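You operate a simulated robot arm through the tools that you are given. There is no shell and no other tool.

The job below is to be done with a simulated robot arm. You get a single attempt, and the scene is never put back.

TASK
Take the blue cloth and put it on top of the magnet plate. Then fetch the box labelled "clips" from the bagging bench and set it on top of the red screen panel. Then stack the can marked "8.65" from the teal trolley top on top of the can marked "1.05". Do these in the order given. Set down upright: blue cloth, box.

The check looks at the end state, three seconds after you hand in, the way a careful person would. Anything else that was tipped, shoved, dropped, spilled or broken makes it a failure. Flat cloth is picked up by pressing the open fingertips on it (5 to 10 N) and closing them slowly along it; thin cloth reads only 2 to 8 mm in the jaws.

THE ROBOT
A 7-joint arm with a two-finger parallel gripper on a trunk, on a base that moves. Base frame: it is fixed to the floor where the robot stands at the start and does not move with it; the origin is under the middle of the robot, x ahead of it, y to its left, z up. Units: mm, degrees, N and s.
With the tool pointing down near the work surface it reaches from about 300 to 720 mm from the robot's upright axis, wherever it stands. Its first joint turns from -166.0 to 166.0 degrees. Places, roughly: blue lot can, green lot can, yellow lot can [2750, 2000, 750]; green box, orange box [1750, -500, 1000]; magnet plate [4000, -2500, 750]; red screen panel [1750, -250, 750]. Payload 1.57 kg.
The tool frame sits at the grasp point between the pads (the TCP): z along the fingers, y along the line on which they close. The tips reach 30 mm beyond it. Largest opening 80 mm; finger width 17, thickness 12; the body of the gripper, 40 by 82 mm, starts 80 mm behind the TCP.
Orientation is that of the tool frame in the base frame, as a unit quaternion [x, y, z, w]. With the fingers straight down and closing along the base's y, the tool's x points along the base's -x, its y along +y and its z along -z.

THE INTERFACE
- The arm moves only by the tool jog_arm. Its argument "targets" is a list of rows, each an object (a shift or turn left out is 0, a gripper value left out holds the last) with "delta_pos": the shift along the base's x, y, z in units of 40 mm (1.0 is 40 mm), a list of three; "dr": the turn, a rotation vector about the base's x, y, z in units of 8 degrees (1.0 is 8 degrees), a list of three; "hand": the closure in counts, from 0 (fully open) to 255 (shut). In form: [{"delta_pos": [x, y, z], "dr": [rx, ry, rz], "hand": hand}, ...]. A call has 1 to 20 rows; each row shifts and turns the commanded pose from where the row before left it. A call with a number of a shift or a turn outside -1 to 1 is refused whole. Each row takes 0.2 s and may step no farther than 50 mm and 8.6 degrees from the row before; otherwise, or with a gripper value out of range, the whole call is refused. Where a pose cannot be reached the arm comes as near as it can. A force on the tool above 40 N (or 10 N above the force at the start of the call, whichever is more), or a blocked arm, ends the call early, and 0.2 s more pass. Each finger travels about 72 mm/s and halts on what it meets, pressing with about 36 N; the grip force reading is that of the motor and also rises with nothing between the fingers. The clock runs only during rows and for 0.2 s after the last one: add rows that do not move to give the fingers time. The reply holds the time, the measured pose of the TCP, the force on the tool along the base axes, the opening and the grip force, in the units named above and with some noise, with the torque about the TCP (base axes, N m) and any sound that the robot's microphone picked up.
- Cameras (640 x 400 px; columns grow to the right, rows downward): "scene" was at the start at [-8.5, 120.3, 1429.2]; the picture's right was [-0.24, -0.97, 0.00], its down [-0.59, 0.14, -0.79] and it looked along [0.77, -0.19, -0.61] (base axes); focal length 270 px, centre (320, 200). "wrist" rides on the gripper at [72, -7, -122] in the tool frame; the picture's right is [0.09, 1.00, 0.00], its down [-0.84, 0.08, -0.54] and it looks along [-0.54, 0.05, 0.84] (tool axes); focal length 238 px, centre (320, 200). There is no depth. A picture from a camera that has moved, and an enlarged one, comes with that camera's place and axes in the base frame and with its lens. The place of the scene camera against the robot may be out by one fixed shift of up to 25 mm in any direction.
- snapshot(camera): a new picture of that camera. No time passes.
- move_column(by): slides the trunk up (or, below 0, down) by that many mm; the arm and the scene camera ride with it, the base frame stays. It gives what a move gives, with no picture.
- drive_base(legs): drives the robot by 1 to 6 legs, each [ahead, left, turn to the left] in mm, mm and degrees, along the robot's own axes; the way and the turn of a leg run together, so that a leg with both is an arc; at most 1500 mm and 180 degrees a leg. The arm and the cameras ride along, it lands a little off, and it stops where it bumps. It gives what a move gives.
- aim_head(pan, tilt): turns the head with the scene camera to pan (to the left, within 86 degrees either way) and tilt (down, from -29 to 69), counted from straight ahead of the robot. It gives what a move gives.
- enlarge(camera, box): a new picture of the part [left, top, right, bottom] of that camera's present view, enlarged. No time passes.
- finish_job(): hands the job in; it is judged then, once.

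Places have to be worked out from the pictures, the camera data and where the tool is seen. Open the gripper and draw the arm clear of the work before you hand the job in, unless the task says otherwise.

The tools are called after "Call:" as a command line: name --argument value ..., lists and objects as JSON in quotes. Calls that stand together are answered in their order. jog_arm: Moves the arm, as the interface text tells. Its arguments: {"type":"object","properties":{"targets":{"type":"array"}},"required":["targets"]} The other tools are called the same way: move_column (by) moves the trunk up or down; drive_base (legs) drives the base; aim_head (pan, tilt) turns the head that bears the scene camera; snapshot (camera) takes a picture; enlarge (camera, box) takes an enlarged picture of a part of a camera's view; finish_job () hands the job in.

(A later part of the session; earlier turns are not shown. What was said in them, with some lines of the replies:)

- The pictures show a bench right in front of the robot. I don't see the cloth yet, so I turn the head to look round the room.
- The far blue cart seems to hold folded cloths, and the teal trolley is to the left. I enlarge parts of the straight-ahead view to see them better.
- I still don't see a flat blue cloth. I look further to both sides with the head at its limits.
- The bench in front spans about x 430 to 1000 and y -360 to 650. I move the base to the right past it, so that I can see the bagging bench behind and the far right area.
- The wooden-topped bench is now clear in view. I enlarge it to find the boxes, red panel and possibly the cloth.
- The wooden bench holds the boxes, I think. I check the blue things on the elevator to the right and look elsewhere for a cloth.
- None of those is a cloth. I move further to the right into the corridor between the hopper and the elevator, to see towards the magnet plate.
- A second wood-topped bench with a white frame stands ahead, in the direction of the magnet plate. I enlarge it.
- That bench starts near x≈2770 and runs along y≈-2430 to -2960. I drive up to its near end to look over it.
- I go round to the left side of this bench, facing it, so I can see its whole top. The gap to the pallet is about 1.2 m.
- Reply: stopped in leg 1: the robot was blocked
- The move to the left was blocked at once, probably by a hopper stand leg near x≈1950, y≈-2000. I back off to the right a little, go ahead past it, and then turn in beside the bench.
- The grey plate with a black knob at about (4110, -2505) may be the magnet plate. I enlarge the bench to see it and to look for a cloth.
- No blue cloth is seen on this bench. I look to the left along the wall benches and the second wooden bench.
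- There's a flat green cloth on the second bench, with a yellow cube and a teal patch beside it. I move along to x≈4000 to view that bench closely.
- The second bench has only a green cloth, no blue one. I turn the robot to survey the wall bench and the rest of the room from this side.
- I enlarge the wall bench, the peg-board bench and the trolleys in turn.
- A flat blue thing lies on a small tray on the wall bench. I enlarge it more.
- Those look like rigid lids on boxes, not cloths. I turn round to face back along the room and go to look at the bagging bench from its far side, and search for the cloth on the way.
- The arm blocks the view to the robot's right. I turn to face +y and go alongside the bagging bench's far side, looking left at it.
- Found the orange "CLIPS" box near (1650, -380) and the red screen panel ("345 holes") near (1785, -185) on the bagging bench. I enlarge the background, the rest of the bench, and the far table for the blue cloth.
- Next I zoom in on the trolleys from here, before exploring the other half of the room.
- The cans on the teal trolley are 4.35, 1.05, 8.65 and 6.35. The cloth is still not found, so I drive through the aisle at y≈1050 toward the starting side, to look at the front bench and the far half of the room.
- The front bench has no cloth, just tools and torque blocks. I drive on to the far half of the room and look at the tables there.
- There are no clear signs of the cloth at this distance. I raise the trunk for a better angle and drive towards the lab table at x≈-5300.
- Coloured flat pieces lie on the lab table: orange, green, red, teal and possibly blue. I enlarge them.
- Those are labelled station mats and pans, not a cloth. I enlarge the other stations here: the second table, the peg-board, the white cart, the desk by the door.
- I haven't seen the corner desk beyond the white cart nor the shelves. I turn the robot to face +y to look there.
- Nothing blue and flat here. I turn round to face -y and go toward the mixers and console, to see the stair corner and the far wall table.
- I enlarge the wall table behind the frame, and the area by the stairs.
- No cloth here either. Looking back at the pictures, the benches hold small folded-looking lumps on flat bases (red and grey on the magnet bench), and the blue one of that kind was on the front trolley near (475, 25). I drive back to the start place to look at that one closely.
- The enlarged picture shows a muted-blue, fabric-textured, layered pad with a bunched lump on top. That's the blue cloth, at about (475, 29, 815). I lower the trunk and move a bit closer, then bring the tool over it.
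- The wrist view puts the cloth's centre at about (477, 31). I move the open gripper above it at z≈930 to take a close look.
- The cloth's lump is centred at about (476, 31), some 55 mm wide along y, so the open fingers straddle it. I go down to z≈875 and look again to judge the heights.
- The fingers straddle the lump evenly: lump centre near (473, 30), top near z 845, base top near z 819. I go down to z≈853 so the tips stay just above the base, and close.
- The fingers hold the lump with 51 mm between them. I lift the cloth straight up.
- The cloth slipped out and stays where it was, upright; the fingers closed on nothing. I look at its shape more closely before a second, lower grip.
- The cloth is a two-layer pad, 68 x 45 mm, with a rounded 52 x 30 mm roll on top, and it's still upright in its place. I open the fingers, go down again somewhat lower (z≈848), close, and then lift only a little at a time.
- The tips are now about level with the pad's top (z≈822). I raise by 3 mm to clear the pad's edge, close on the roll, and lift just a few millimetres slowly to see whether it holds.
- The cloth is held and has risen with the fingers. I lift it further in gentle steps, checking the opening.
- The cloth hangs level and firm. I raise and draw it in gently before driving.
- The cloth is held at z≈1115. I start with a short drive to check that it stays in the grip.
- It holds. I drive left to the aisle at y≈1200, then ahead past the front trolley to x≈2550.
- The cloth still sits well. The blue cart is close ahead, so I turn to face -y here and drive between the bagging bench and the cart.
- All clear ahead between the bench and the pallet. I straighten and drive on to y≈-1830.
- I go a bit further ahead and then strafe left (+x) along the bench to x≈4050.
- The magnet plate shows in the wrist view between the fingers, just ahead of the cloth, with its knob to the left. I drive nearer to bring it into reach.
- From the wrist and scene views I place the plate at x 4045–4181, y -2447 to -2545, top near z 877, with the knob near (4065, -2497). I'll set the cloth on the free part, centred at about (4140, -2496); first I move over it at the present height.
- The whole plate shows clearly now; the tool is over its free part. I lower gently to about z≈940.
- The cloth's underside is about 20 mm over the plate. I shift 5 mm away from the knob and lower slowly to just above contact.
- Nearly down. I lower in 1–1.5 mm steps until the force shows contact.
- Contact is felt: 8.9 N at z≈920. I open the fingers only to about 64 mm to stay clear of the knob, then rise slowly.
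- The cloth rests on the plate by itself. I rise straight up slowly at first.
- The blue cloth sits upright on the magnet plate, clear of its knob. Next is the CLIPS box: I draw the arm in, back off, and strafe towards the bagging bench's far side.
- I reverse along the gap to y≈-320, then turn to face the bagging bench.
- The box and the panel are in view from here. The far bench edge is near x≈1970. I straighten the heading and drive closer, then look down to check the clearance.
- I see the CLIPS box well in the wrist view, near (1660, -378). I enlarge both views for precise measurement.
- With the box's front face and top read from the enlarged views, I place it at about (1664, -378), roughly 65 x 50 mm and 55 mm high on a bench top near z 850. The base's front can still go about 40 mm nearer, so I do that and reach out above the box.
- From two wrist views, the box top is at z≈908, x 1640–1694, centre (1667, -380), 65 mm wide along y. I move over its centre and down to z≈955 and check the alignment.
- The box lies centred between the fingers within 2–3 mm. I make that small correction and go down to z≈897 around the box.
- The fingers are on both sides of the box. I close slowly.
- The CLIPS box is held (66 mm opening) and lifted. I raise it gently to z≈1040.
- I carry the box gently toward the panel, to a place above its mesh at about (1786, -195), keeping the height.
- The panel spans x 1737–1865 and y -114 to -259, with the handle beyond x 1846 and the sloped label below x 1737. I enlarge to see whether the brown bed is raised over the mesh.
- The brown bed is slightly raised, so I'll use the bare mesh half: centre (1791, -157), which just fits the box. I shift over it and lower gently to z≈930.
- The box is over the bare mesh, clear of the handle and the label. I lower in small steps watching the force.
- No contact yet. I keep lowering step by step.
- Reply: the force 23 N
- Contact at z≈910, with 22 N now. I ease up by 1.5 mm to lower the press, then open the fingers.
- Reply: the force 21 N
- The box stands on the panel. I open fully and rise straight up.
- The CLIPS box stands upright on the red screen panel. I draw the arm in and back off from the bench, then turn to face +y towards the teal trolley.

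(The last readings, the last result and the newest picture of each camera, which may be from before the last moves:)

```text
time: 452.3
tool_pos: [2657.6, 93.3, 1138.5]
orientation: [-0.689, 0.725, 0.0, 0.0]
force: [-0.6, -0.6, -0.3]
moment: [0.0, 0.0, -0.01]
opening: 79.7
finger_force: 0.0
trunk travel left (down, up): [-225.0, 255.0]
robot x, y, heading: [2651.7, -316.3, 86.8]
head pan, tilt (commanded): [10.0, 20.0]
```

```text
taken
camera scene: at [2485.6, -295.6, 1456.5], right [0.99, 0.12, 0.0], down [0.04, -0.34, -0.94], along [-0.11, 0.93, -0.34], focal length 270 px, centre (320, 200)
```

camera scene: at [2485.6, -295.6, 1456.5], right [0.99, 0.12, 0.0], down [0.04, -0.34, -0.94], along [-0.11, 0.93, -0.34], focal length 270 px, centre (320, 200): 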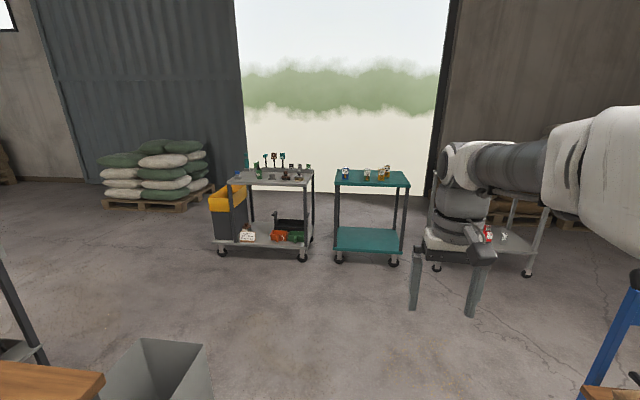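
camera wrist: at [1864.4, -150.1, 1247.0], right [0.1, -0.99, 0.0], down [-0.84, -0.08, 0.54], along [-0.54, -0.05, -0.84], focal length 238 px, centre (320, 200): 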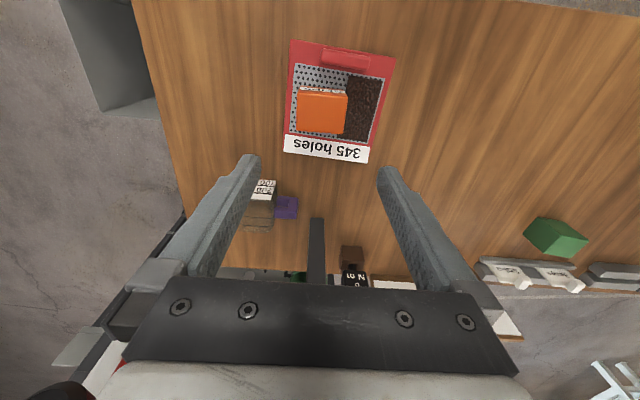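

The way to the teal trolley is free. I drive up to it.

Call:
drive_base --legs '[[0, 0, 3.2], [1450, 0, 0], [200, 0, 0]]'

Call:
aim_head --pan 5 --tilt 45

Call:
snapshot --camera "scene"

Call:
snapshot --camera "wrist"

```text
time: 463.8
tool_pos: [2591.3, 1715.7, 1137.9]
orientation: [0.719, -0.695, 0.0, -0.001]
force: [0.0, 0.0, 0.2]
moment: [0.0, 0.03, -0.01]
opening: 80.4
finger_force: 0.0
trunk travel left (down, up): [-225.0, 255.0]
robot x, y, heading: [2624.0, 1305.5, 91.4]
head pan, tilt (commanded): [10.0, 20.0]
```

```text
time: 464.7
tool_pos: [2592.2, 1716.6, 1138.1]
orientation: [0.718, -0.696, 0.0, -0.001]
force: [-0.2, 0.0, 0.3]
moment: [0.0, -0.01, 0.01]
opening: 80.0
finger_force: 0.0
trunk travel left (down, up): [-225.0, 255.0]
robot x, y, heading: [2618.2, 1303.3, 91.5]
head pan, tilt (commanded): [5.0, 45.0]
```

```text
taken
camera scene: at [2461.9, 1304.0, 1418.0], right [0.99, 0.11, 0.0], down [0.08, -0.7, -0.71], along [-0.08, 0.7, -0.71], focal length 270 px, centre (320, 200)
```

scene: 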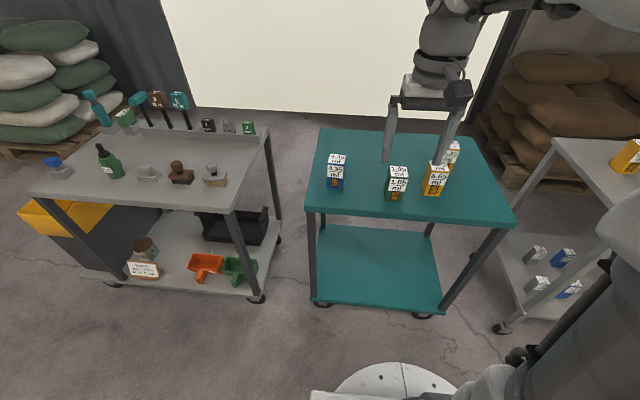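

```text
taken
camera wrist: at [2600.7, 1644.5, 1258.1], right [-0.99, -0.12, 0.0], down [-0.1, 0.83, 0.54], along [-0.07, 0.54, -0.84], focal length 238 px, centre (320, 200)
```

wrist: 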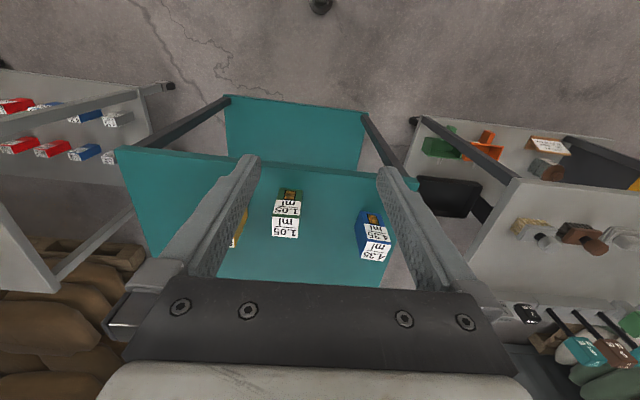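

The teal trolley and its cans are in front. I enlarge the scene view to read labels and positions.

Call:
enlarge --camera "scene" --box '[310, 120, 490, 220]'

Call:
enlarge --camera "wrist" --box '[200, 150, 420, 290]'

```text
3.56 times, centred on (400, 170) of scene
camera zoom: at [2461.9, 1304.0, 1418.0], right [0.99, 0.11, 0.0], down [0.08, -0.7, -0.71], along [-0.08, 0.7, -0.71], focal length 962 px, centre (36, 307)
```

zoom: 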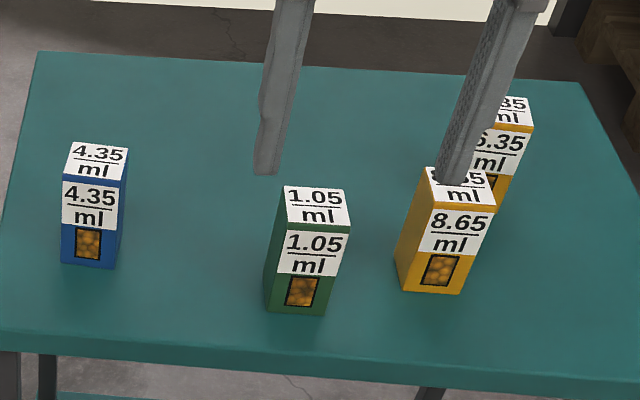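

```text
2.86 times, centred on (310, 220) of wrist
camera zoom: at [2600.7, 1644.5, 1258.1], right [-0.99, -0.12, 0.0], down [-0.1, 0.83, 0.54], along [-0.07, 0.54, -0.84], focal length 681 px, centre (349, 143)
```

zoom: 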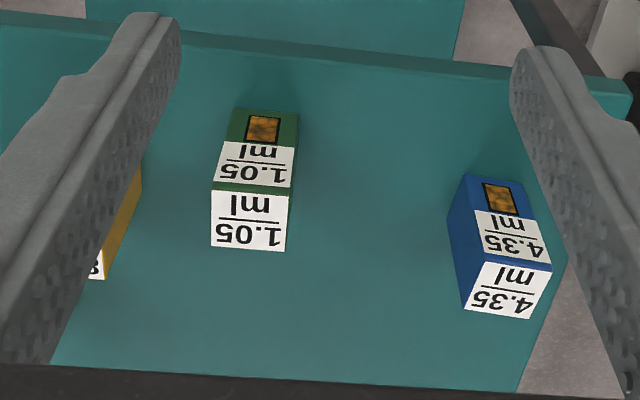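

The target cans are square boxes about 46 mm wide and 87 mm tall: 1.05 near (2627, 1906) and 8.65 near (2743, 1945), on a top near z 851. I move the open gripper over toward the 8.65 can at a safe height for a closer look.

Call:
jog_arm --targets '[{"delta_pos": [0.72, 0.9, -0.25]}, {"delta_pos": [0.72, 0.9, -0.25]}, {"delta_pos": [0.72, 0.9, -0.25]}, {"delta_pos": [0.72, 0.9, -0.25]}, {"delta_pos": [0.72, 0.9, -0.25]}, {}]'

Call:
snapshot --camera "wrist"

Call:
enlarge --camera "scene" --box '[310, 100, 490, 220]'

```text
time: 466.1
tool_pos: [2738.2, 1899.8, 1089.3]
orientation: [0.718, -0.696, 0.0, 0.0]
force: [0.5, -0.1, -0.5]
moment: [0.0, 0.02, 0.0]
opening: 80.1
finger_force: 0.1
trunk travel left (down, up): [-225.0, 255.0]
robot x, y, heading: [2619.9, 1307.8, 91.8]
head pan, tilt (commanded): [5.0, 45.0]
```

```text
taken
camera wrist: at [2748.0, 1828.6, 1208.6], right [-0.99, -0.12, 0.0], down [-0.1, 0.83, 0.54], along [-0.07, 0.54, -0.84], focal length 238 px, centre (320, 200)
```

wrist: 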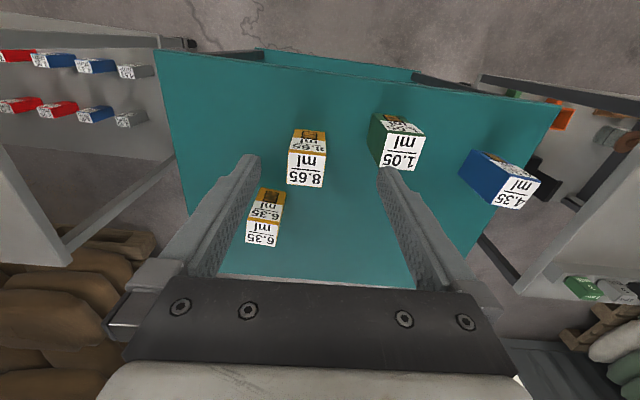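

```text
3.33 times, centred on (400, 160) of scene
camera zoom: at [2462.1, 1304.2, 1418.0], right [0.99, 0.11, 0.0], down [0.08, -0.7, -0.71], along [-0.08, 0.7, -0.71], focal length 902 px, centre (53, 333)
```

zoom: 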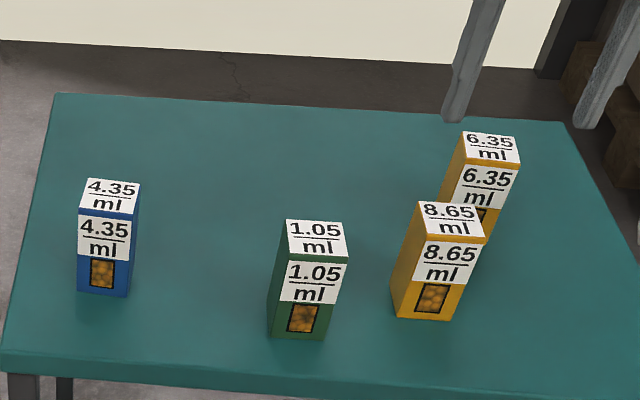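

All four cans are in the wrist view. I enlarge it to pick the corners exactly.

Call:
enlarge --camera "wrist" --box '[230, 100, 450, 260]'

```text
2.50 times, centred on (340, 180) of wrist
camera zoom: at [2748.0, 1828.6, 1208.6], right [-0.99, -0.12, 0.0], down [-0.1, 0.83, 0.54], along [-0.07, 0.54, -0.84], focal length 596 px, centre (270, 250)
```

zoom: 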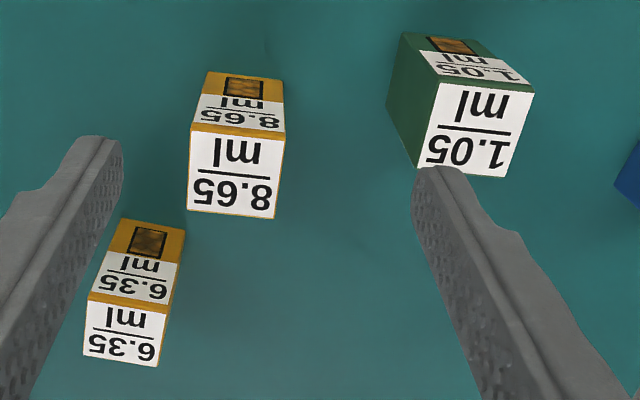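

From two wrist views I get the tops at z≈911 and the trolley top at z≈812: 8.65 spans x 2725–2775, y 1946–1998; 1.05 spans x 2603–2652, y 1908–1956. To be well inside the reach I drive 80 mm closer, then view again.

Call:
drive_base --legs '[[80, 0, 0]]'

Call:
jog_arm --targets '[{"delta_pos": [0.28, -0.75, 0]}, {"delta_pos": [0, 0, -0.9]}, {"delta_pos": [0, 0, -0.9]}, {}]'

Call:
enlarge --camera "wrist" --box '[200, 60, 480, 250]'

Call:
snapshot --camera "wrist"

```text
time: 467.3
tool_pos: [2734.7, 1978.4, 1089.5]
orientation: [0.719, -0.695, -0.001, -0.001]
force: [-0.6, 0.0, 0.7]
moment: [0.01, -0.01, 0.01]
opening: 80.2
finger_force: 0.0
trunk travel left (down, up): [-225.0, 255.0]
robot x, y, heading: [2623.0, 1383.3, 91.6]
head pan, tilt (commanded): [5.0, 45.0]
```

```text
time: 468.3
tool_pos: [2747.4, 1946.7, 1017.7]
orientation: [0.719, -0.695, 0.0, -0.001]
force: [0.6, 0.3, -0.2]
moment: [-0.01, 0.01, 0.04]
opening: 80.1
finger_force: 0.1
trunk travel left (down, up): [-225.0, 255.0]
robot x, y, heading: [2620.3, 1384.0, 91.9]
head pan, tilt (commanded): [5.0, 45.0]
```

```text
2.11 times, centred on (340, 155) of wrist
camera zoom: at [2755.9, 1875.0, 1137.0], right [-0.99, -0.12, 0.0], down [-0.1, 0.83, 0.54], along [-0.07, 0.54, -0.84], focal length 502 px, centre (278, 295)
```

zoom: 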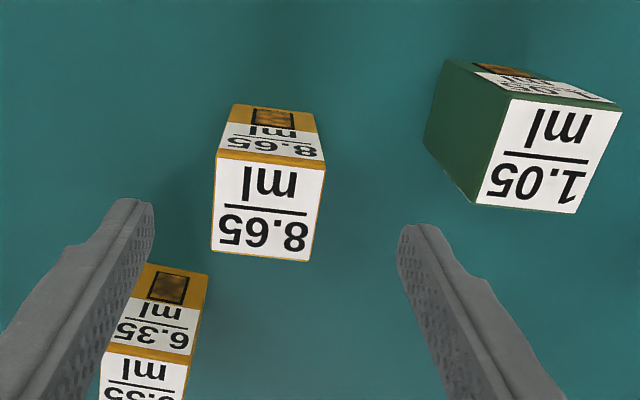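

```text
taken
camera wrist: at [2755.9, 1875.0, 1137.0], right [-0.99, -0.12, 0.0], down [-0.1, 0.83, 0.54], along [-0.07, 0.54, -0.84], focal length 238 px, centre (320, 200)
```

wrist: 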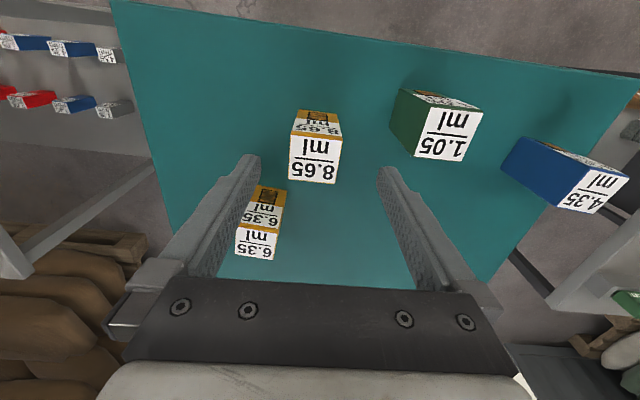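

The corners agree between views: 8.65 is centred at (2750, 1972) and 1.05 at (2626, 1932), both about 50 mm square. I move over 8.65 and go down to z≈955 to check.

Call:
jog_arm --targets '[{"delta_pos": [0.055, 0.64, 0]}, {"delta_pos": [0, 0, -0.8]}, {"delta_pos": [0, 0, -0.75]}, {}]'

Call:
snapshot --camera "wrist"

Call:
enlarge --camera "scene" --box '[310, 100, 490, 220]'

```text
time: 469.3
tool_pos: [2747.9, 1973.2, 954.6]
orientation: [0.718, -0.696, -0.001, -0.001]
force: [0.7, 0.0, -0.9]
moment: [-0.02, 0.0, 0.01]
opening: 80.2
finger_force: 0.1
trunk travel left (down, up): [-225.0, 255.0]
robot x, y, heading: [2621.0, 1384.8, 91.6]
head pan, tilt (commanded): [5.0, 45.0]
```

```text
taken
camera wrist: at [2756.9, 1900.7, 1074.1], right [-0.99, -0.12, 0.0], down [-0.1, 0.83, 0.54], along [-0.07, 0.54, -0.84], focal length 238 px, centre (320, 200)
```

wrist: 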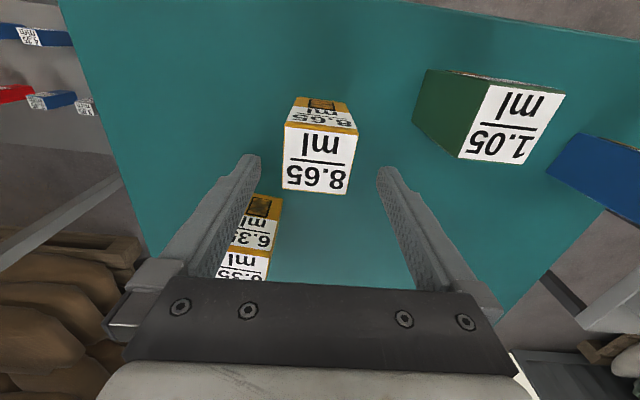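

```text
3.33 times, centred on (400, 160) of scene
camera zoom: at [2459.8, 1382.0, 1417.9], right [0.99, 0.12, 0.0], down [0.08, -0.7, -0.71], along [-0.08, 0.7, -0.71], focal length 902 px, centre (53, 333)
```

zoom: 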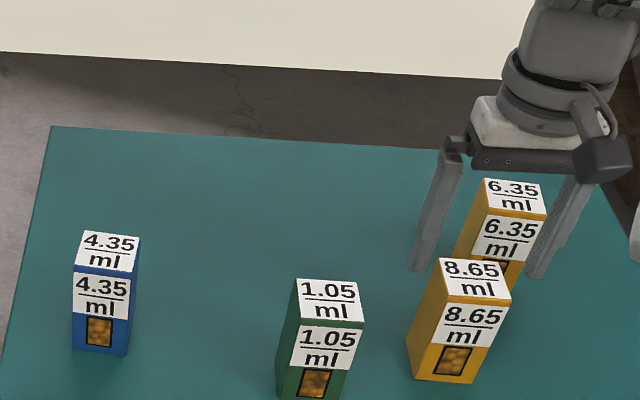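

The can's top centre lines up with the grasp axis within 2 mm. I go down to z≈877.

Call:
jog_arm --targets '[{"delta_pos": [0.04, 0, -0.6]}, {"delta_pos": [0, 0, -0.6]}, {"delta_pos": [0, 0, -0.5]}, {"delta_pos": [0, 0, -0.23]}, {}]'

Call:
snapshot --camera "wrist"

Call:
enlarge --camera "scene" --box '[310, 100, 490, 220]'

```text
time: 470.5
tool_pos: [2750.6, 1973.0, 878.0]
orientation: [0.719, -0.695, 0.0, 0.0]
force: [0.2, -0.6, 0.5]
moment: [-0.02, 0.01, 0.0]
opening: 80.0
finger_force: 0.1
trunk travel left (down, up): [-225.0, 255.0]
robot x, y, heading: [2617.0, 1382.4, 91.9]
head pan, tilt (commanded): [5.0, 45.0]
```

```text
taken
camera wrist: at [2759.7, 1902.1, 997.8], right [-0.99, -0.12, 0.0], down [-0.1, 0.83, 0.54], along [-0.07, 0.54, -0.84], focal length 238 px, centre (320, 200)
```

wrist: 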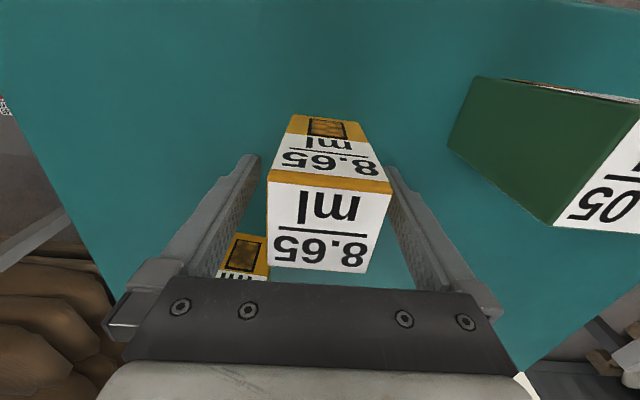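

```text
3.33 times, centred on (400, 160) of scene
camera zoom: at [2459.8, 1381.9, 1417.9], right [0.99, 0.12, 0.0], down [0.08, -0.7, -0.71], along [-0.08, 0.7, -0.71], focal length 902 px, centre (53, 333)
```

zoom: 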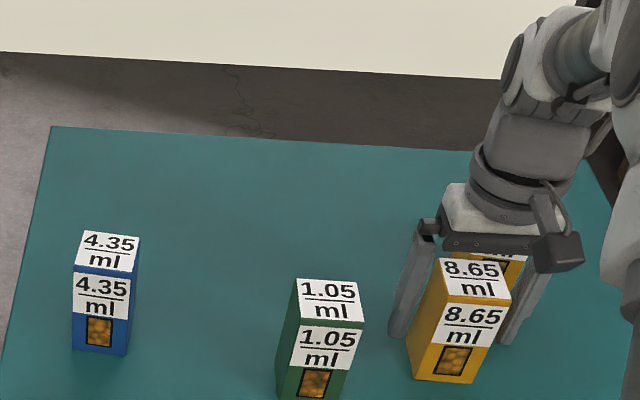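

The fingers straddle the can evenly. I close slowly and then lift a little.

Call:
jog_arm --targets '[{"hand": 40}, {"hand": 70}, {"hand": 90}, {"hand": 130}, {"hand": 255}, {}, {}, {}]'

Call:
jog_arm --targets '[{"delta_pos": [0, 0, 0.05]}, {"delta_pos": [0, 0, 0.05]}, {"delta_pos": [0, 0, 0.1]}, {"delta_pos": [0, 0, 0.15]}, {"delta_pos": [0, 0, 0.15]}, {}]'

Call:
enlarge --camera "scene" --box '[310, 100, 490, 220]'

```text
time: 472.3
tool_pos: [2750.1, 1973.4, 878.7]
orientation: [0.719, -0.695, 0.0, 0.0]
force: [-1.2, -1.4, -0.4]
moment: [-0.03, 0.0, -0.03]
opening: 50.2
finger_force: 35.9
trunk travel left (down, up): [-225.0, 255.0]
robot x, y, heading: [2621.0, 1386.5, 91.6]
head pan, tilt (commanded): [5.0, 45.0]
```

```text
time: 473.7
tool_pos: [2748.8, 1975.2, 897.6]
orientation: [0.719, -0.695, 0.0, 0.0]
force: [1.0, 0.7, -2.5]
moment: [0.01, 0.02, 0.0]
opening: 50.2
finger_force: 35.9
trunk travel left (down, up): [-225.0, 255.0]
robot x, y, heading: [2620.0, 1384.5, 91.6]
head pan, tilt (commanded): [5.0, 45.0]
```

```text
3.33 times, centred on (400, 160) of scene
camera zoom: at [2459.8, 1382.1, 1417.9], right [0.99, 0.12, 0.0], down [0.08, -0.7, -0.71], along [-0.08, 0.7, -0.71], focal length 902 px, centre (53, 333)
```

zoom: 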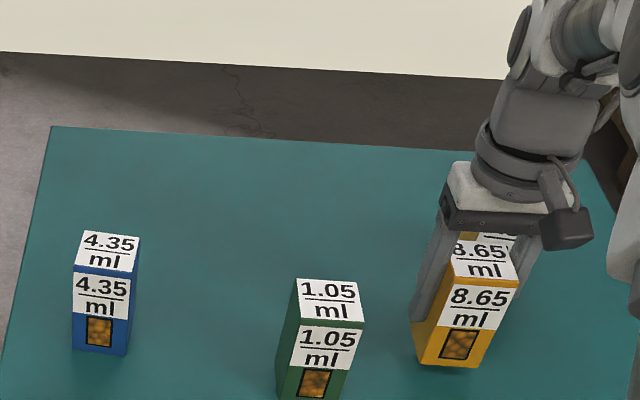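

The 8.65 can is held (50.2 mm) and lifted. I raise it gently to z≈1015.

Call:
jog_arm --targets '[{"delta_pos": [0, 0, 0.15]}, {"delta_pos": [0, 0, 0.25]}, {"delta_pos": [0, 0, 0.3]}, {"delta_pos": [0, 0, 0.3]}, {"delta_pos": [0, 0, 0.3]}, {"delta_pos": [0, 0, 0.3]}, {"delta_pos": [0, 0, 0.3]}, {"delta_pos": [0, 0, 0.3]}, {"delta_pos": [0, 0, 0.3]}, {"delta_pos": [0, 0, 0.25]}, {"delta_pos": [0, 0, 0.15]}, {"delta_pos": [0, 0, 0.05]}, {}]'

Call:
snapshot --camera "wrist"

```text
time: 476.5
tool_pos: [2750.2, 1973.5, 1014.3]
orientation: [0.719, -0.695, 0.0, -0.001]
force: [-0.1, -0.4, -2.9]
moment: [0.02, 0.0, -0.01]
opening: 50.0
finger_force: 36.1
trunk travel left (down, up): [-225.0, 255.0]
robot x, y, heading: [2619.7, 1381.8, 91.6]
head pan, tilt (commanded): [5.0, 45.0]
```

```text
taken
camera wrist: at [2759.1, 1902.8, 1135.6], right [-0.99, -0.12, 0.0], down [-0.1, 0.83, 0.54], along [-0.07, 0.54, -0.84], focal length 238 px, centre (320, 200)
```

wrist: 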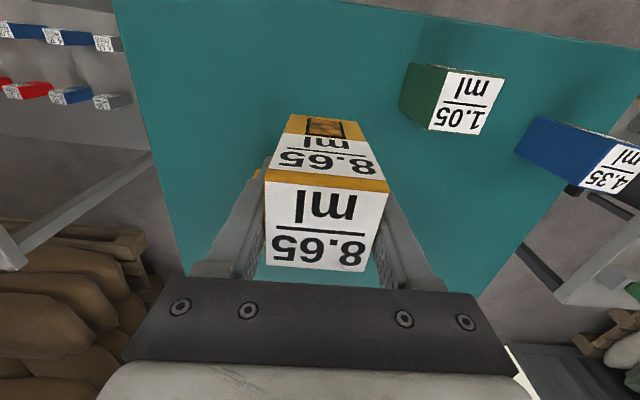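

I carry it over to above the 1.05 can, about (2627, 1933), at constant height.

Call:
jog_arm --targets '[{"delta_pos": [-0.1, -0.033, 0]}, {"delta_pos": [-0.28, -0.092, 0]}, {"delta_pos": [-0.28, -0.092, 0]}, {"delta_pos": [-0.28, -0.092, 0]}, {"delta_pos": [-0.28, -0.092, 0]}, {"delta_pos": [-0.28, -0.092, 0]}, {"delta_pos": [-0.28, -0.092, 0]}, {"delta_pos": [-0.28, -0.092, 0]}, {"delta_pos": [-0.28, -0.092, 0]}, {"delta_pos": [-0.28, -0.092, 0]}, {"delta_pos": [-0.28, -0.092, 0]}, {"delta_pos": [-0.13, -0.043, 0]}, {"delta_pos": [-0.05, -0.016, 0]}, {}]'

Call:
snapshot --camera "wrist"

Call:
enlarge --camera "scene" --box '[310, 100, 490, 240]'

```text
time: 479.5
tool_pos: [2628.3, 1932.7, 1016.4]
orientation: [0.719, -0.695, -0.002, 0.0]
force: [0.7, -0.5, -3.4]
moment: [0.06, -0.01, -0.03]
opening: 49.9
finger_force: 35.9
trunk travel left (down, up): [-225.0, 255.0]
robot x, y, heading: [2622.2, 1381.7, 91.4]
head pan, tilt (commanded): [5.0, 45.0]
```

```text
taken
camera wrist: at [2637.1, 1861.0, 1135.7], right [-0.99, -0.12, 0.0], down [-0.1, 0.83, 0.54], along [-0.07, 0.54, -0.84], focal length 238 px, centre (320, 200)
```

wrist: 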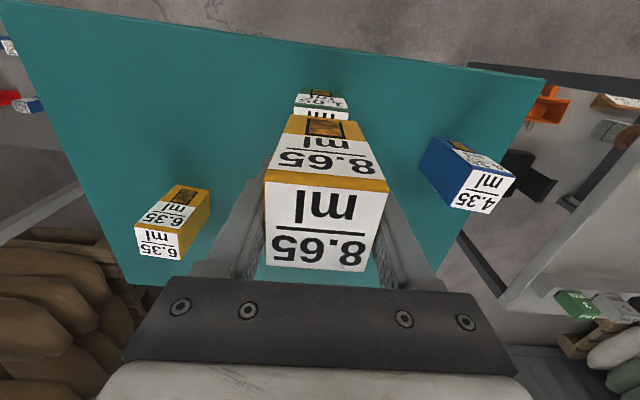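

```text
2.86 times, centred on (400, 170) of scene
camera zoom: at [2459.8, 1382.1, 1417.9], right [0.99, 0.12, 0.0], down [0.08, -0.7, -0.71], along [-0.08, 0.7, -0.71], focal length 773 px, centre (91, 286)
```

zoom: 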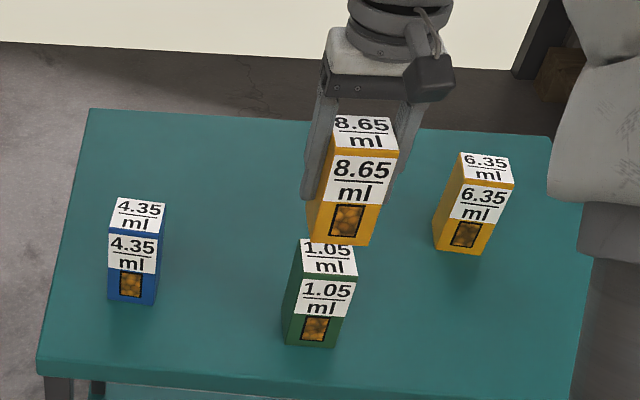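

I enlarge both views to check the alignment of the two cans before lowering.

Call:
enlarge --camera "wrist" --box '[260, 70, 400, 180]'

Call:
enlarge --camera "scene" --box '[365, 120, 455, 230]'

```text
3.64 times, centred on (330, 125) of wrist
camera zoom: at [2637.1, 1861.0, 1135.7], right [-0.99, -0.12, 0.0], down [-0.1, 0.83, 0.54], along [-0.07, 0.54, -0.84], focal length 867 px, centre (284, 473)
```

zoom: 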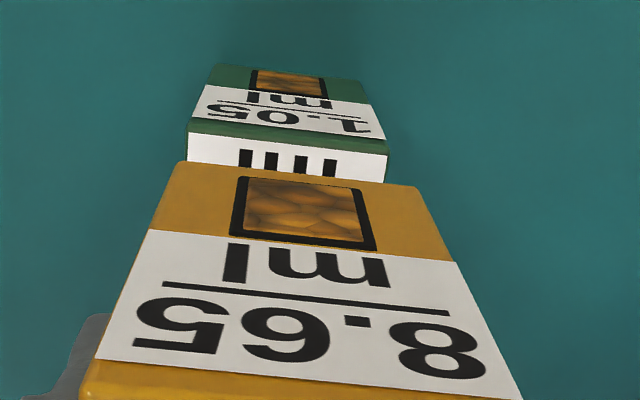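

```text
3.64 times, centred on (410, 175) of scene
camera zoom: at [2459.8, 1382.1, 1417.9], right [0.99, 0.12, 0.0], down [0.08, -0.7, -0.71], along [-0.08, 0.7, -0.71], focal length 984 px, centre (-7, 291)
```

zoom: 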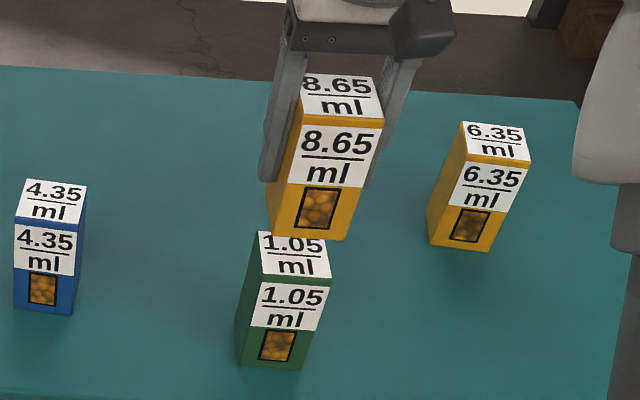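

The held can's bottom edge is about 2 mm off the lower can's centre in x and y. I correct by +2.3 mm each and lower gently to about z≈984.

Call:
jog_arm --targets '[{"delta_pos": [0.055, 0.055, 0]}, {"delta_pos": [0, 0, -0.08]}, {"delta_pos": [0, 0, -0.12]}, {"delta_pos": [0, 0, -0.12]}, {"delta_pos": [0, 0, -0.12]}, {"delta_pos": [0, 0, -0.12]}, {"delta_pos": [0, 0, -0.1]}, {"delta_pos": [0, 0, -0.08]}, {"delta_pos": [0, 0, -0.05]}, {}]'

Call:
enlarge --camera "wrist" --box '[260, 70, 400, 180]'

Call:
enlarge --camera "scene" --box '[365, 120, 455, 230]'

```text
time: 481.7
tool_pos: [2630.0, 1937.4, 984.5]
orientation: [0.719, -0.695, 0.0, 0.0]
force: [-0.1, -0.8, -2.0]
moment: [0.0, 0.02, 0.01]
opening: 50.1
finger_force: 36.2
trunk travel left (down, up): [-225.0, 255.0]
robot x, y, heading: [2617.8, 1383.8, 91.6]
head pan, tilt (commanded): [5.0, 45.0]
```

```text
3.64 times, centred on (330, 125) of wrist
camera zoom: at [2638.8, 1865.0, 1104.3], right [-0.99, -0.12, 0.0], down [-0.1, 0.83, 0.54], along [-0.07, 0.54, -0.84], focal length 867 px, centre (284, 473)
```

zoom: 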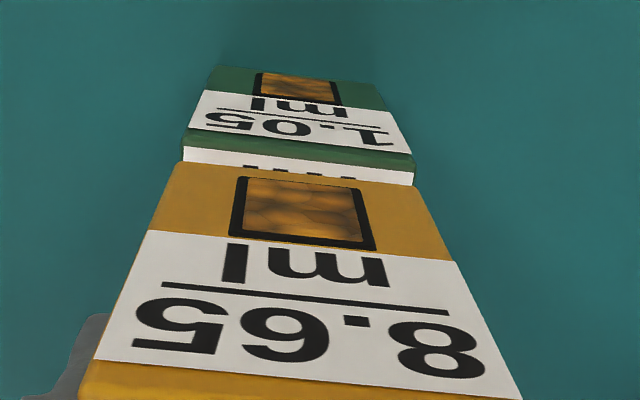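

```text
3.64 times, centred on (410, 175) of scene
camera zoom: at [2459.8, 1382.1, 1417.9], right [0.99, 0.12, 0.0], down [0.08, -0.7, -0.71], along [-0.08, 0.7, -0.71], focal length 984 px, centre (-7, 291)
```

zoom: 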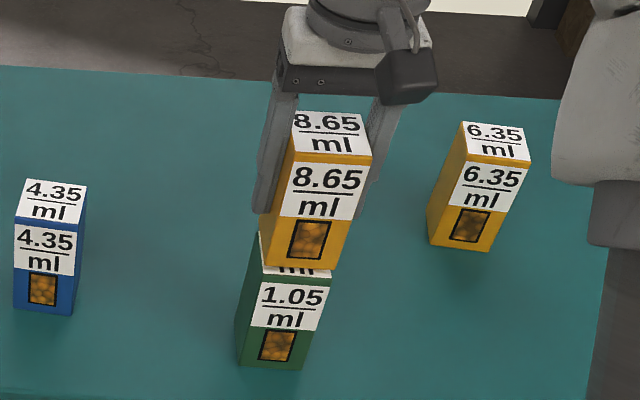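

The cans are now aligned within about 1.5 mm, with a gap of some 6 mm. I lower in millimetre steps to contact.

Call:
jog_arm --targets '[{"delta_pos": [0, -0.03, -0.03]}, {"delta_pos": [0, 0, -0.04]}, {"delta_pos": [0, 0, -0.03]}, {}]'

Call:
jog_arm --targets '[{"delta_pos": [0, 0, -0.025]}, {}]'

Call:
jog_arm --targets '[{"delta_pos": [0, 0, -0.025]}, {}]'

```text
time: 482.7
tool_pos: [2628.9, 1933.4, 979.3]
orientation: [0.719, -0.695, -0.001, -0.001]
force: [-0.3, -0.4, -2.2]
moment: [0.03, -0.01, -0.01]
opening: 49.8
finger_force: 36.3
trunk travel left (down, up): [-225.0, 255.0]
robot x, y, heading: [2617.7, 1384.7, 91.7]
head pan, tilt (commanded): [5.0, 45.0]
```

```text
time: 483.3
tool_pos: [2628.9, 1934.0, 978.0]
orientation: [0.719, -0.695, 0.0, 0.0]
force: [0.4, -0.1, -3.1]
moment: [0.02, 0.01, 0.02]
opening: 49.8
finger_force: 36.2
trunk travel left (down, up): [-225.0, 255.0]
robot x, y, heading: [2619.5, 1386.0, 91.6]
head pan, tilt (commanded): [5.0, 45.0]
```

```text
time: 483.9
tool_pos: [2628.8, 1933.2, 979.8]
orientation: [0.719, -0.695, 0.0, -0.001]
force: [0.1, -0.8, -1.5]
moment: [0.0, -0.04, -0.02]
opening: 49.9
finger_force: 36.4
trunk travel left (down, up): [-225.0, 255.0]
robot x, y, heading: [2620.7, 1385.6, 91.7]
head pan, tilt (commanded): [5.0, 45.0]
```

Not in contact yet. I go on one millimetre at a time.

Call:
jog_arm --targets '[{"delta_pos": [0, 0, -0.025]}, {}]'

Call:
enlarge --camera "wrist" --box '[260, 70, 400, 180]'

```text
time: 484.5
tool_pos: [2629.5, 1934.2, 977.9]
orientation: [0.718, -0.696, -0.001, -0.002]
force: [-0.8, -0.2, 5.8]
moment: [-0.26, 0.03, -0.04]
opening: 49.9
finger_force: 35.7
trunk travel left (down, up): [-225.0, 255.0]
robot x, y, heading: [2617.9, 1384.2, 91.6]
head pan, tilt (commanded): [5.0, 45.0]
```

```text
3.64 times, centred on (330, 125) of wrist
camera zoom: at [2638.2, 1862.0, 1098.1], right [-0.99, -0.12, 0.0], down [-0.1, 0.83, 0.54], along [-0.07, 0.54, -0.84], focal length 867 px, centre (284, 473)
```

zoom: 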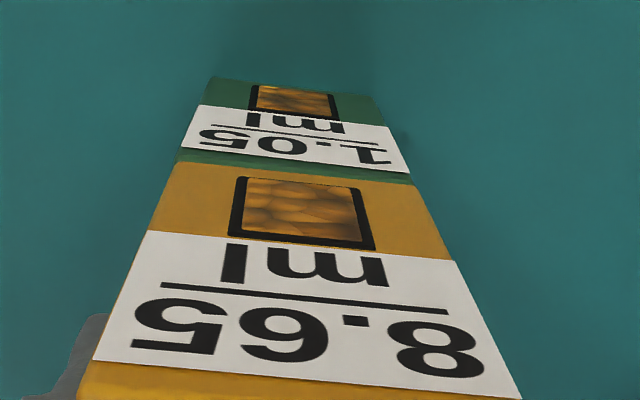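

Contact is felt (force turned from -2.5 to +5.8 N). The stack is aligned, so I open the fingers gradually.

Call:
jog_arm --targets '[{"hand": 90}, {"hand": 80}, {"hand": 65}, {"hand": 50}, {}, {}]'

Call:
snapshot --camera "wrist"

Call:
enlarge --camera "scene" --box '[365, 120, 455, 230]'

```text
time: 485.9
tool_pos: [2629.4, 1932.8, 977.6]
orientation: [0.719, -0.695, -0.001, -0.001]
force: [0.0, 0.2, 0.4]
moment: [0.01, 0.01, 0.01]
opening: 64.1
finger_force: 0.0
trunk travel left (down, up): [-225.0, 255.0]
robot x, y, heading: [2617.3, 1381.6, 91.8]
head pan, tilt (commanded): [5.0, 45.0]
```

```text
taken
camera wrist: at [2638.4, 1862.2, 1097.3], right [-0.99, -0.12, 0.0], down [-0.1, 0.83, 0.54], along [-0.07, 0.54, -0.84], focal length 238 px, centre (320, 200)
```

wrist: 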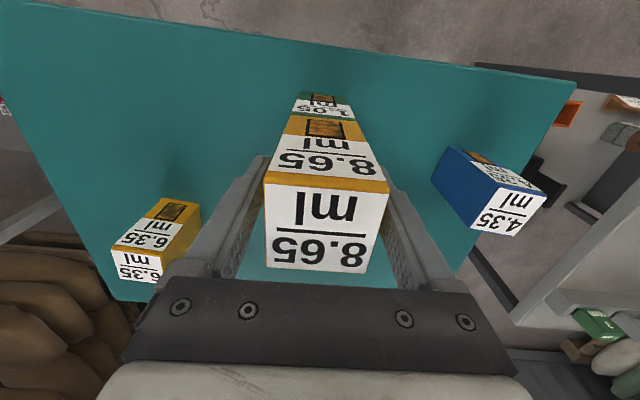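

```text
3.64 times, centred on (410, 175) of scene
camera zoom: at [2459.8, 1381.9, 1417.9], right [0.99, 0.12, 0.0], down [0.08, -0.7, -0.71], along [-0.08, 0.7, -0.71], focal length 984 px, centre (-7, 291)
```

zoom: 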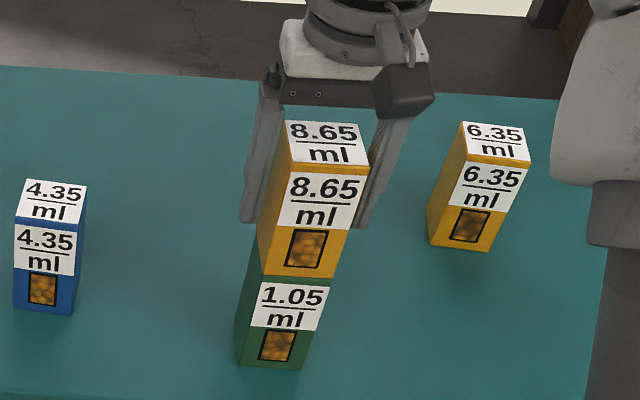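

The stack stands by itself, well aligned. I open fully and rise straight up, clear of it.

Call:
jog_arm --targets '[{"hand": 0}, {}, {"delta_pos": [0, 0, 0.15]}, {"delta_pos": [0, 0, 0.3]}, {"delta_pos": [0, 0, 0.5]}, {"delta_pos": [0, 0, 0.6]}, {"delta_pos": [0, 0, 0.8]}, {"delta_pos": [0, 0, 0.9]}, {"delta_pos": [0, 0, 0.9]}, {}]'

Call:
snapshot --camera "wrist"

Call:
enlarge --camera "scene" --box '[365, 120, 455, 230]'

```text
time: 488.1
tool_pos: [2629.5, 1933.4, 1141.7]
orientation: [0.719, -0.695, 0.0, 0.0]
force: [0.5, 0.1, 0.9]
moment: [-0.02, -0.01, 0.02]
opening: 79.8
finger_force: 0.1
trunk travel left (down, up): [-225.0, 255.0]
robot x, y, heading: [2615.8, 1382.8, 91.5]
head pan, tilt (commanded): [5.0, 45.0]
```

```text
taken
camera wrist: at [2637.6, 1861.5, 1262.6], right [-0.99, -0.12, 0.0], down [-0.1, 0.83, 0.54], along [-0.07, 0.54, -0.84], focal length 238 px, centre (320, 200)
```

wrist: 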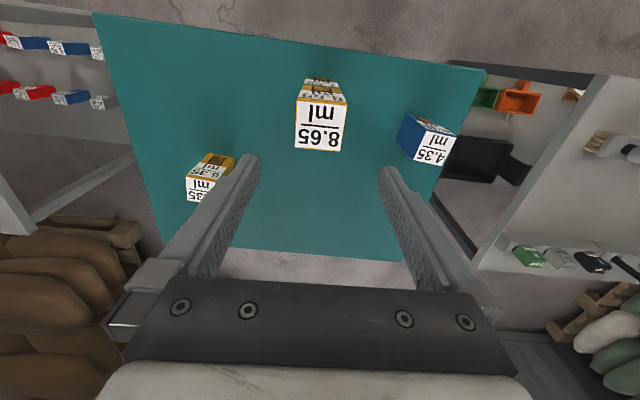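

```text
3.64 times, centred on (410, 175) of scene
camera zoom: at [2459.8, 1381.8, 1417.9], right [0.99, 0.12, 0.0], down [0.08, -0.7, -0.71], along [-0.08, 0.7, -0.71], focal length 984 px, centre (-7, 291)
```

zoom: 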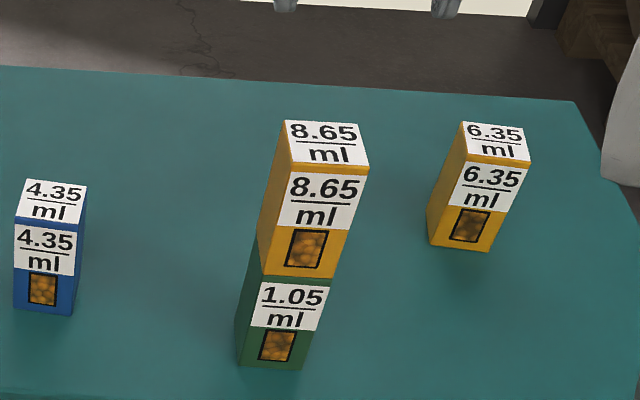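

The 8.65 can stands squarely on the 1.05 can. I draw the arm back, reverse from the trolley, and check the box and cloth once more.

Call:
jog_arm --targets '[{"delta_pos": [0, -0.9, 0.2]}, {"delta_pos": [0, -1, 0.2]}, {"delta_pos": [0, -1, 0]}, {"delta_pos": [0, -0.9, 0]}, {}]'

Call:
drive_base --legs '[[-400, 0, 0]]'

Call:
snapshot --camera "scene"

Call:
aim_head --pan 86 --tilt 20

Call:
snapshot --camera "scene"

```text
time: 489.3
tool_pos: [2628.8, 1779.2, 1157.7]
orientation: [0.719, -0.695, -0.001, -0.001]
force: [-0.2, 0.3, 0.4]
moment: [0.04, -0.03, 0.0]
opening: 79.9
finger_force: 0.0
trunk travel left (down, up): [-225.0, 255.0]
robot x, y, heading: [2619.7, 1387.4, 91.8]
head pan, tilt (commanded): [5.0, 45.0]
```

```text
time: 492.4
tool_pos: [2638.2, 1390.2, 1157.4]
orientation: [0.719, -0.695, 0.001, 0.0]
force: [0.2, 0.2, -0.5]
moment: [0.01, 0.04, 0.02]
opening: 80.3
finger_force: 0.0
trunk travel left (down, up): [-225.0, 255.0]
robot x, y, heading: [2627.9, 992.1, 91.9]
head pan, tilt (commanded): [5.0, 45.0]
```

```text
taken
camera scene: at [2471.6, 992.1, 1417.9], right [0.99, 0.12, 0.0], down [0.08, -0.7, -0.71], along [-0.08, 0.7, -0.71], focal length 270 px, centre (320, 200)
```

scene: 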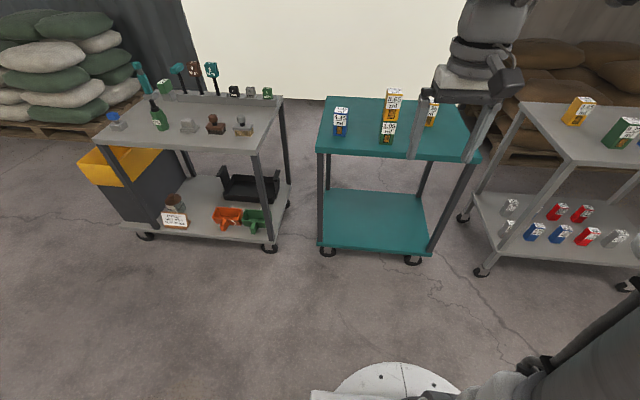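

```text
time: 493.9
tool_pos: [2639.6, 1390.2, 1157.2]
orientation: [0.719, -0.695, 0.0, -0.001]
force: [0.2, 0.6, 0.3]
moment: [0.01, -0.01, 0.0]
opening: 79.9
finger_force: 0.1
trunk travel left (down, up): [-225.0, 255.0]
robot x, y, heading: [2634.1, 995.5, 91.5]
head pan, tilt (commanded): [85.9, 20.0]
```

```text
taken
camera scene: at [2388.2, 915.1, 1456.6], right [0.04, 1.0, 0.0], down [0.34, -0.01, -0.94], along [-0.94, 0.04, -0.34], focal length 270 px, centre (320, 200)
```

scene: 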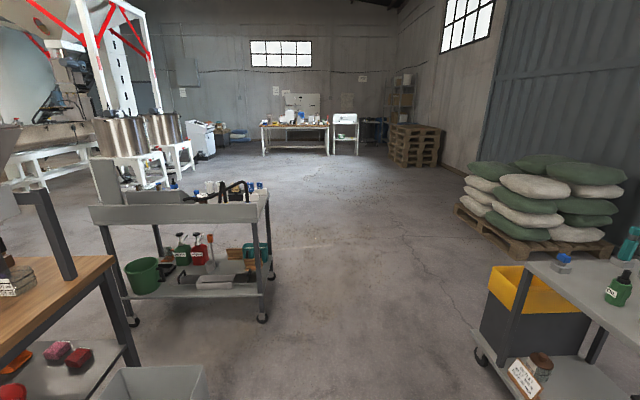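

The stack is fine. I turn in place to take one last look at the box and the cloth.

Call:
drive_base --legs '[[0, 0, 125]]'

Call:
aim_head --pan 15 --tilt 20

Call:
snapshot --camera "scene"

Call:
aim_head --pan 80 --tilt 10

Call:
snapshot --camera "scene"

```text
time: 501.5
tool_pos: [2314.7, 758.3, 1158.6]
orientation: [0.94, 0.342, -0.002, 0.0]
force: [-0.2, 0.3, 0.6]
moment: [0.02, 0.03, 0.02]
opening: 80.2
finger_force: 0.0
trunk travel left (down, up): [-225.0, 255.0]
robot x, y, heading: [2631.4, 999.9, -140.2]
head pan, tilt (commanded): [85.9, 20.0]
```

```text
time: 502.9
tool_pos: [2315.7, 757.3, 1157.7]
orientation: [0.939, 0.343, 0.0, 0.0]
force: [0.0, 0.3, 0.0]
moment: [0.01, 0.0, 0.0]
opening: 80.0
finger_force: 0.1
trunk travel left (down, up): [-225.0, 255.0]
robot x, y, heading: [2629.9, 992.6, -140.5]
head pan, tilt (commanded): [15.0, 20.0]
```

```text
taken
camera scene: at [2716.2, 863.4, 1456.6], right [-0.82, 0.58, 0.0], down [0.2, 0.28, -0.94], along [-0.54, -0.77, -0.34], focal length 270 px, centre (320, 200)
```

scene: 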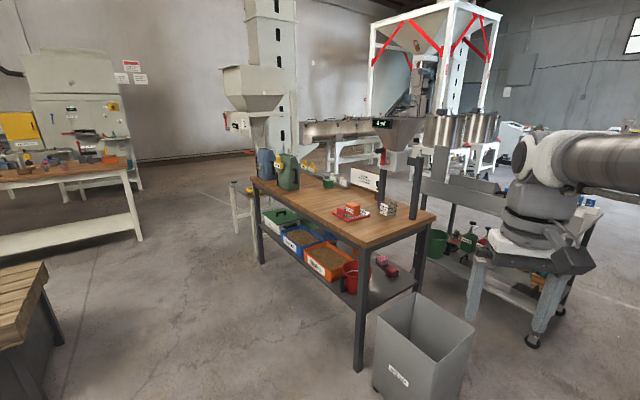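

```text
time: 504.3
tool_pos: [2313.4, 757.7, 1156.5]
orientation: [0.94, 0.342, -0.001, 0.001]
force: [0.3, -0.1, -0.8]
moment: [0.02, 0.0, 0.02]
opening: 79.9
finger_force: 0.0
trunk travel left (down, up): [-225.0, 255.0]
robot x, y, heading: [2631.3, 995.7, -140.3]
head pan, tilt (commanded): [80.0, 10.0]
```

```text
taken
camera scene: at [2816.0, 858.8, 1472.9], right [-0.87, -0.5, 0.0], down [-0.09, 0.15, -0.98], along [0.49, -0.85, -0.17], focal length 270 px, centre (320, 200)
```

scene: 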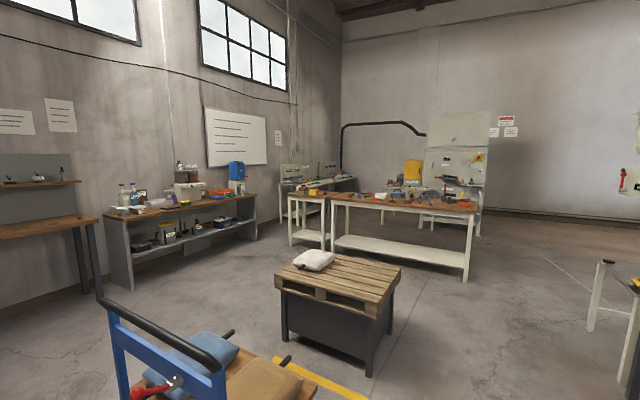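

Call:
enlarge --camera "scene" --box '[320, 180, 420, 220]'

Call:
aim_head --pan 15 --tilt 20

Call:
enlarge --camera "scene" --box '[310, 170, 420, 240]'

```text
6.40 times, centred on (370, 200) of scene
camera zoom: at [2816.0, 858.8, 1472.9], right [-0.87, -0.5, 0.0], down [-0.09, 0.15, -0.98], along [0.49, -0.85, -0.17], focal length 1732 px, centre (0, 200)
```

zoom: 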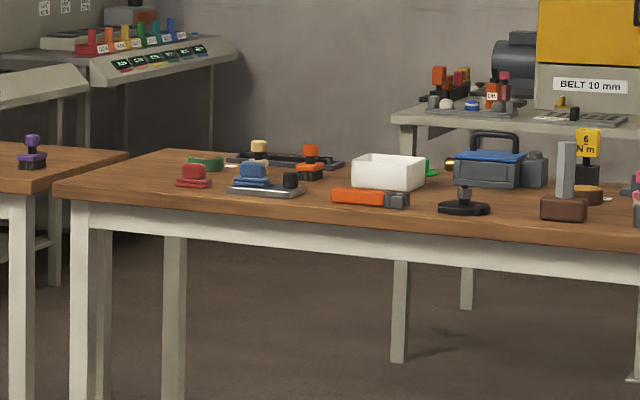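

```text
time: 505.6
tool_pos: [2315.6, 756.6, 1157.4]
orientation: [0.939, 0.343, 0.0, 0.001]
force: [0.0, -0.5, 0.8]
moment: [0.04, 0.01, -0.03]
opening: 80.1
finger_force: 0.0
trunk travel left (down, up): [-225.0, 255.0]
robot x, y, heading: [2631.9, 993.6, -140.2]
head pan, tilt (commanded): [15.0, 20.0]
```

```text
5.71 times, centred on (365, 205) of scene
camera zoom: at [2716.2, 863.3, 1456.6], right [-0.82, 0.58, 0.0], down [0.2, 0.28, -0.94], along [-0.54, -0.77, -0.34], focal length 1546 px, centre (63, 171)
```

zoom: 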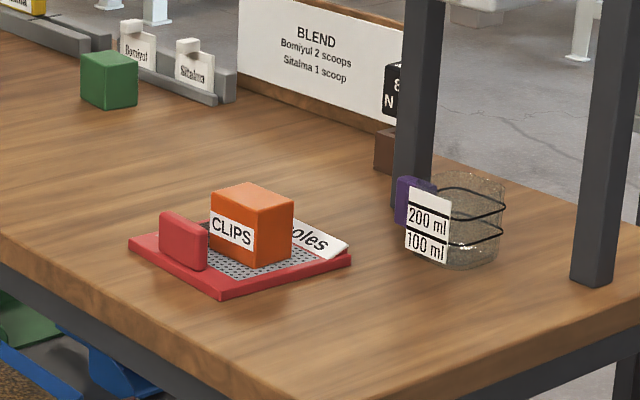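

The last pictures show all three results: the blue cloth upright on the magnet plate, the CLIPS box upright on the red screen panel, and the 8.65 can on the 1.05 can. The gripper is open and the arm is clear, so I hand the job in.

Call:
finish_job

```text
The job is handed in.
```

All three parts of the job are done, in the order given, and handed in. My last look before handing in showed each object where it should be.

- **Blue cloth:** it sits upright on the magnet plate, clear of the plate's knob. It slipped out of the fingers on the first lift but stayed upright in its place. A slower second lift held.
- **Clips box:** the orange "CLIPS" box stands upright on the bare mesh half of the red screen panel.
- **Cans:** the "8.65" can stands on the "1.05" can, aligned to within about 2 mm.

**Bump while searching:** while driving around to find the cloth, the base was stopped once, probably by a leg of the hopper stand near x 1950, y -2000. I backed off straight away and saw no sign that anything had moved or fallen, but I did not check the stand closely. I noticed nothing else tipped or shoved.

The gripper is open, and the arm is drawn back over clear floor.
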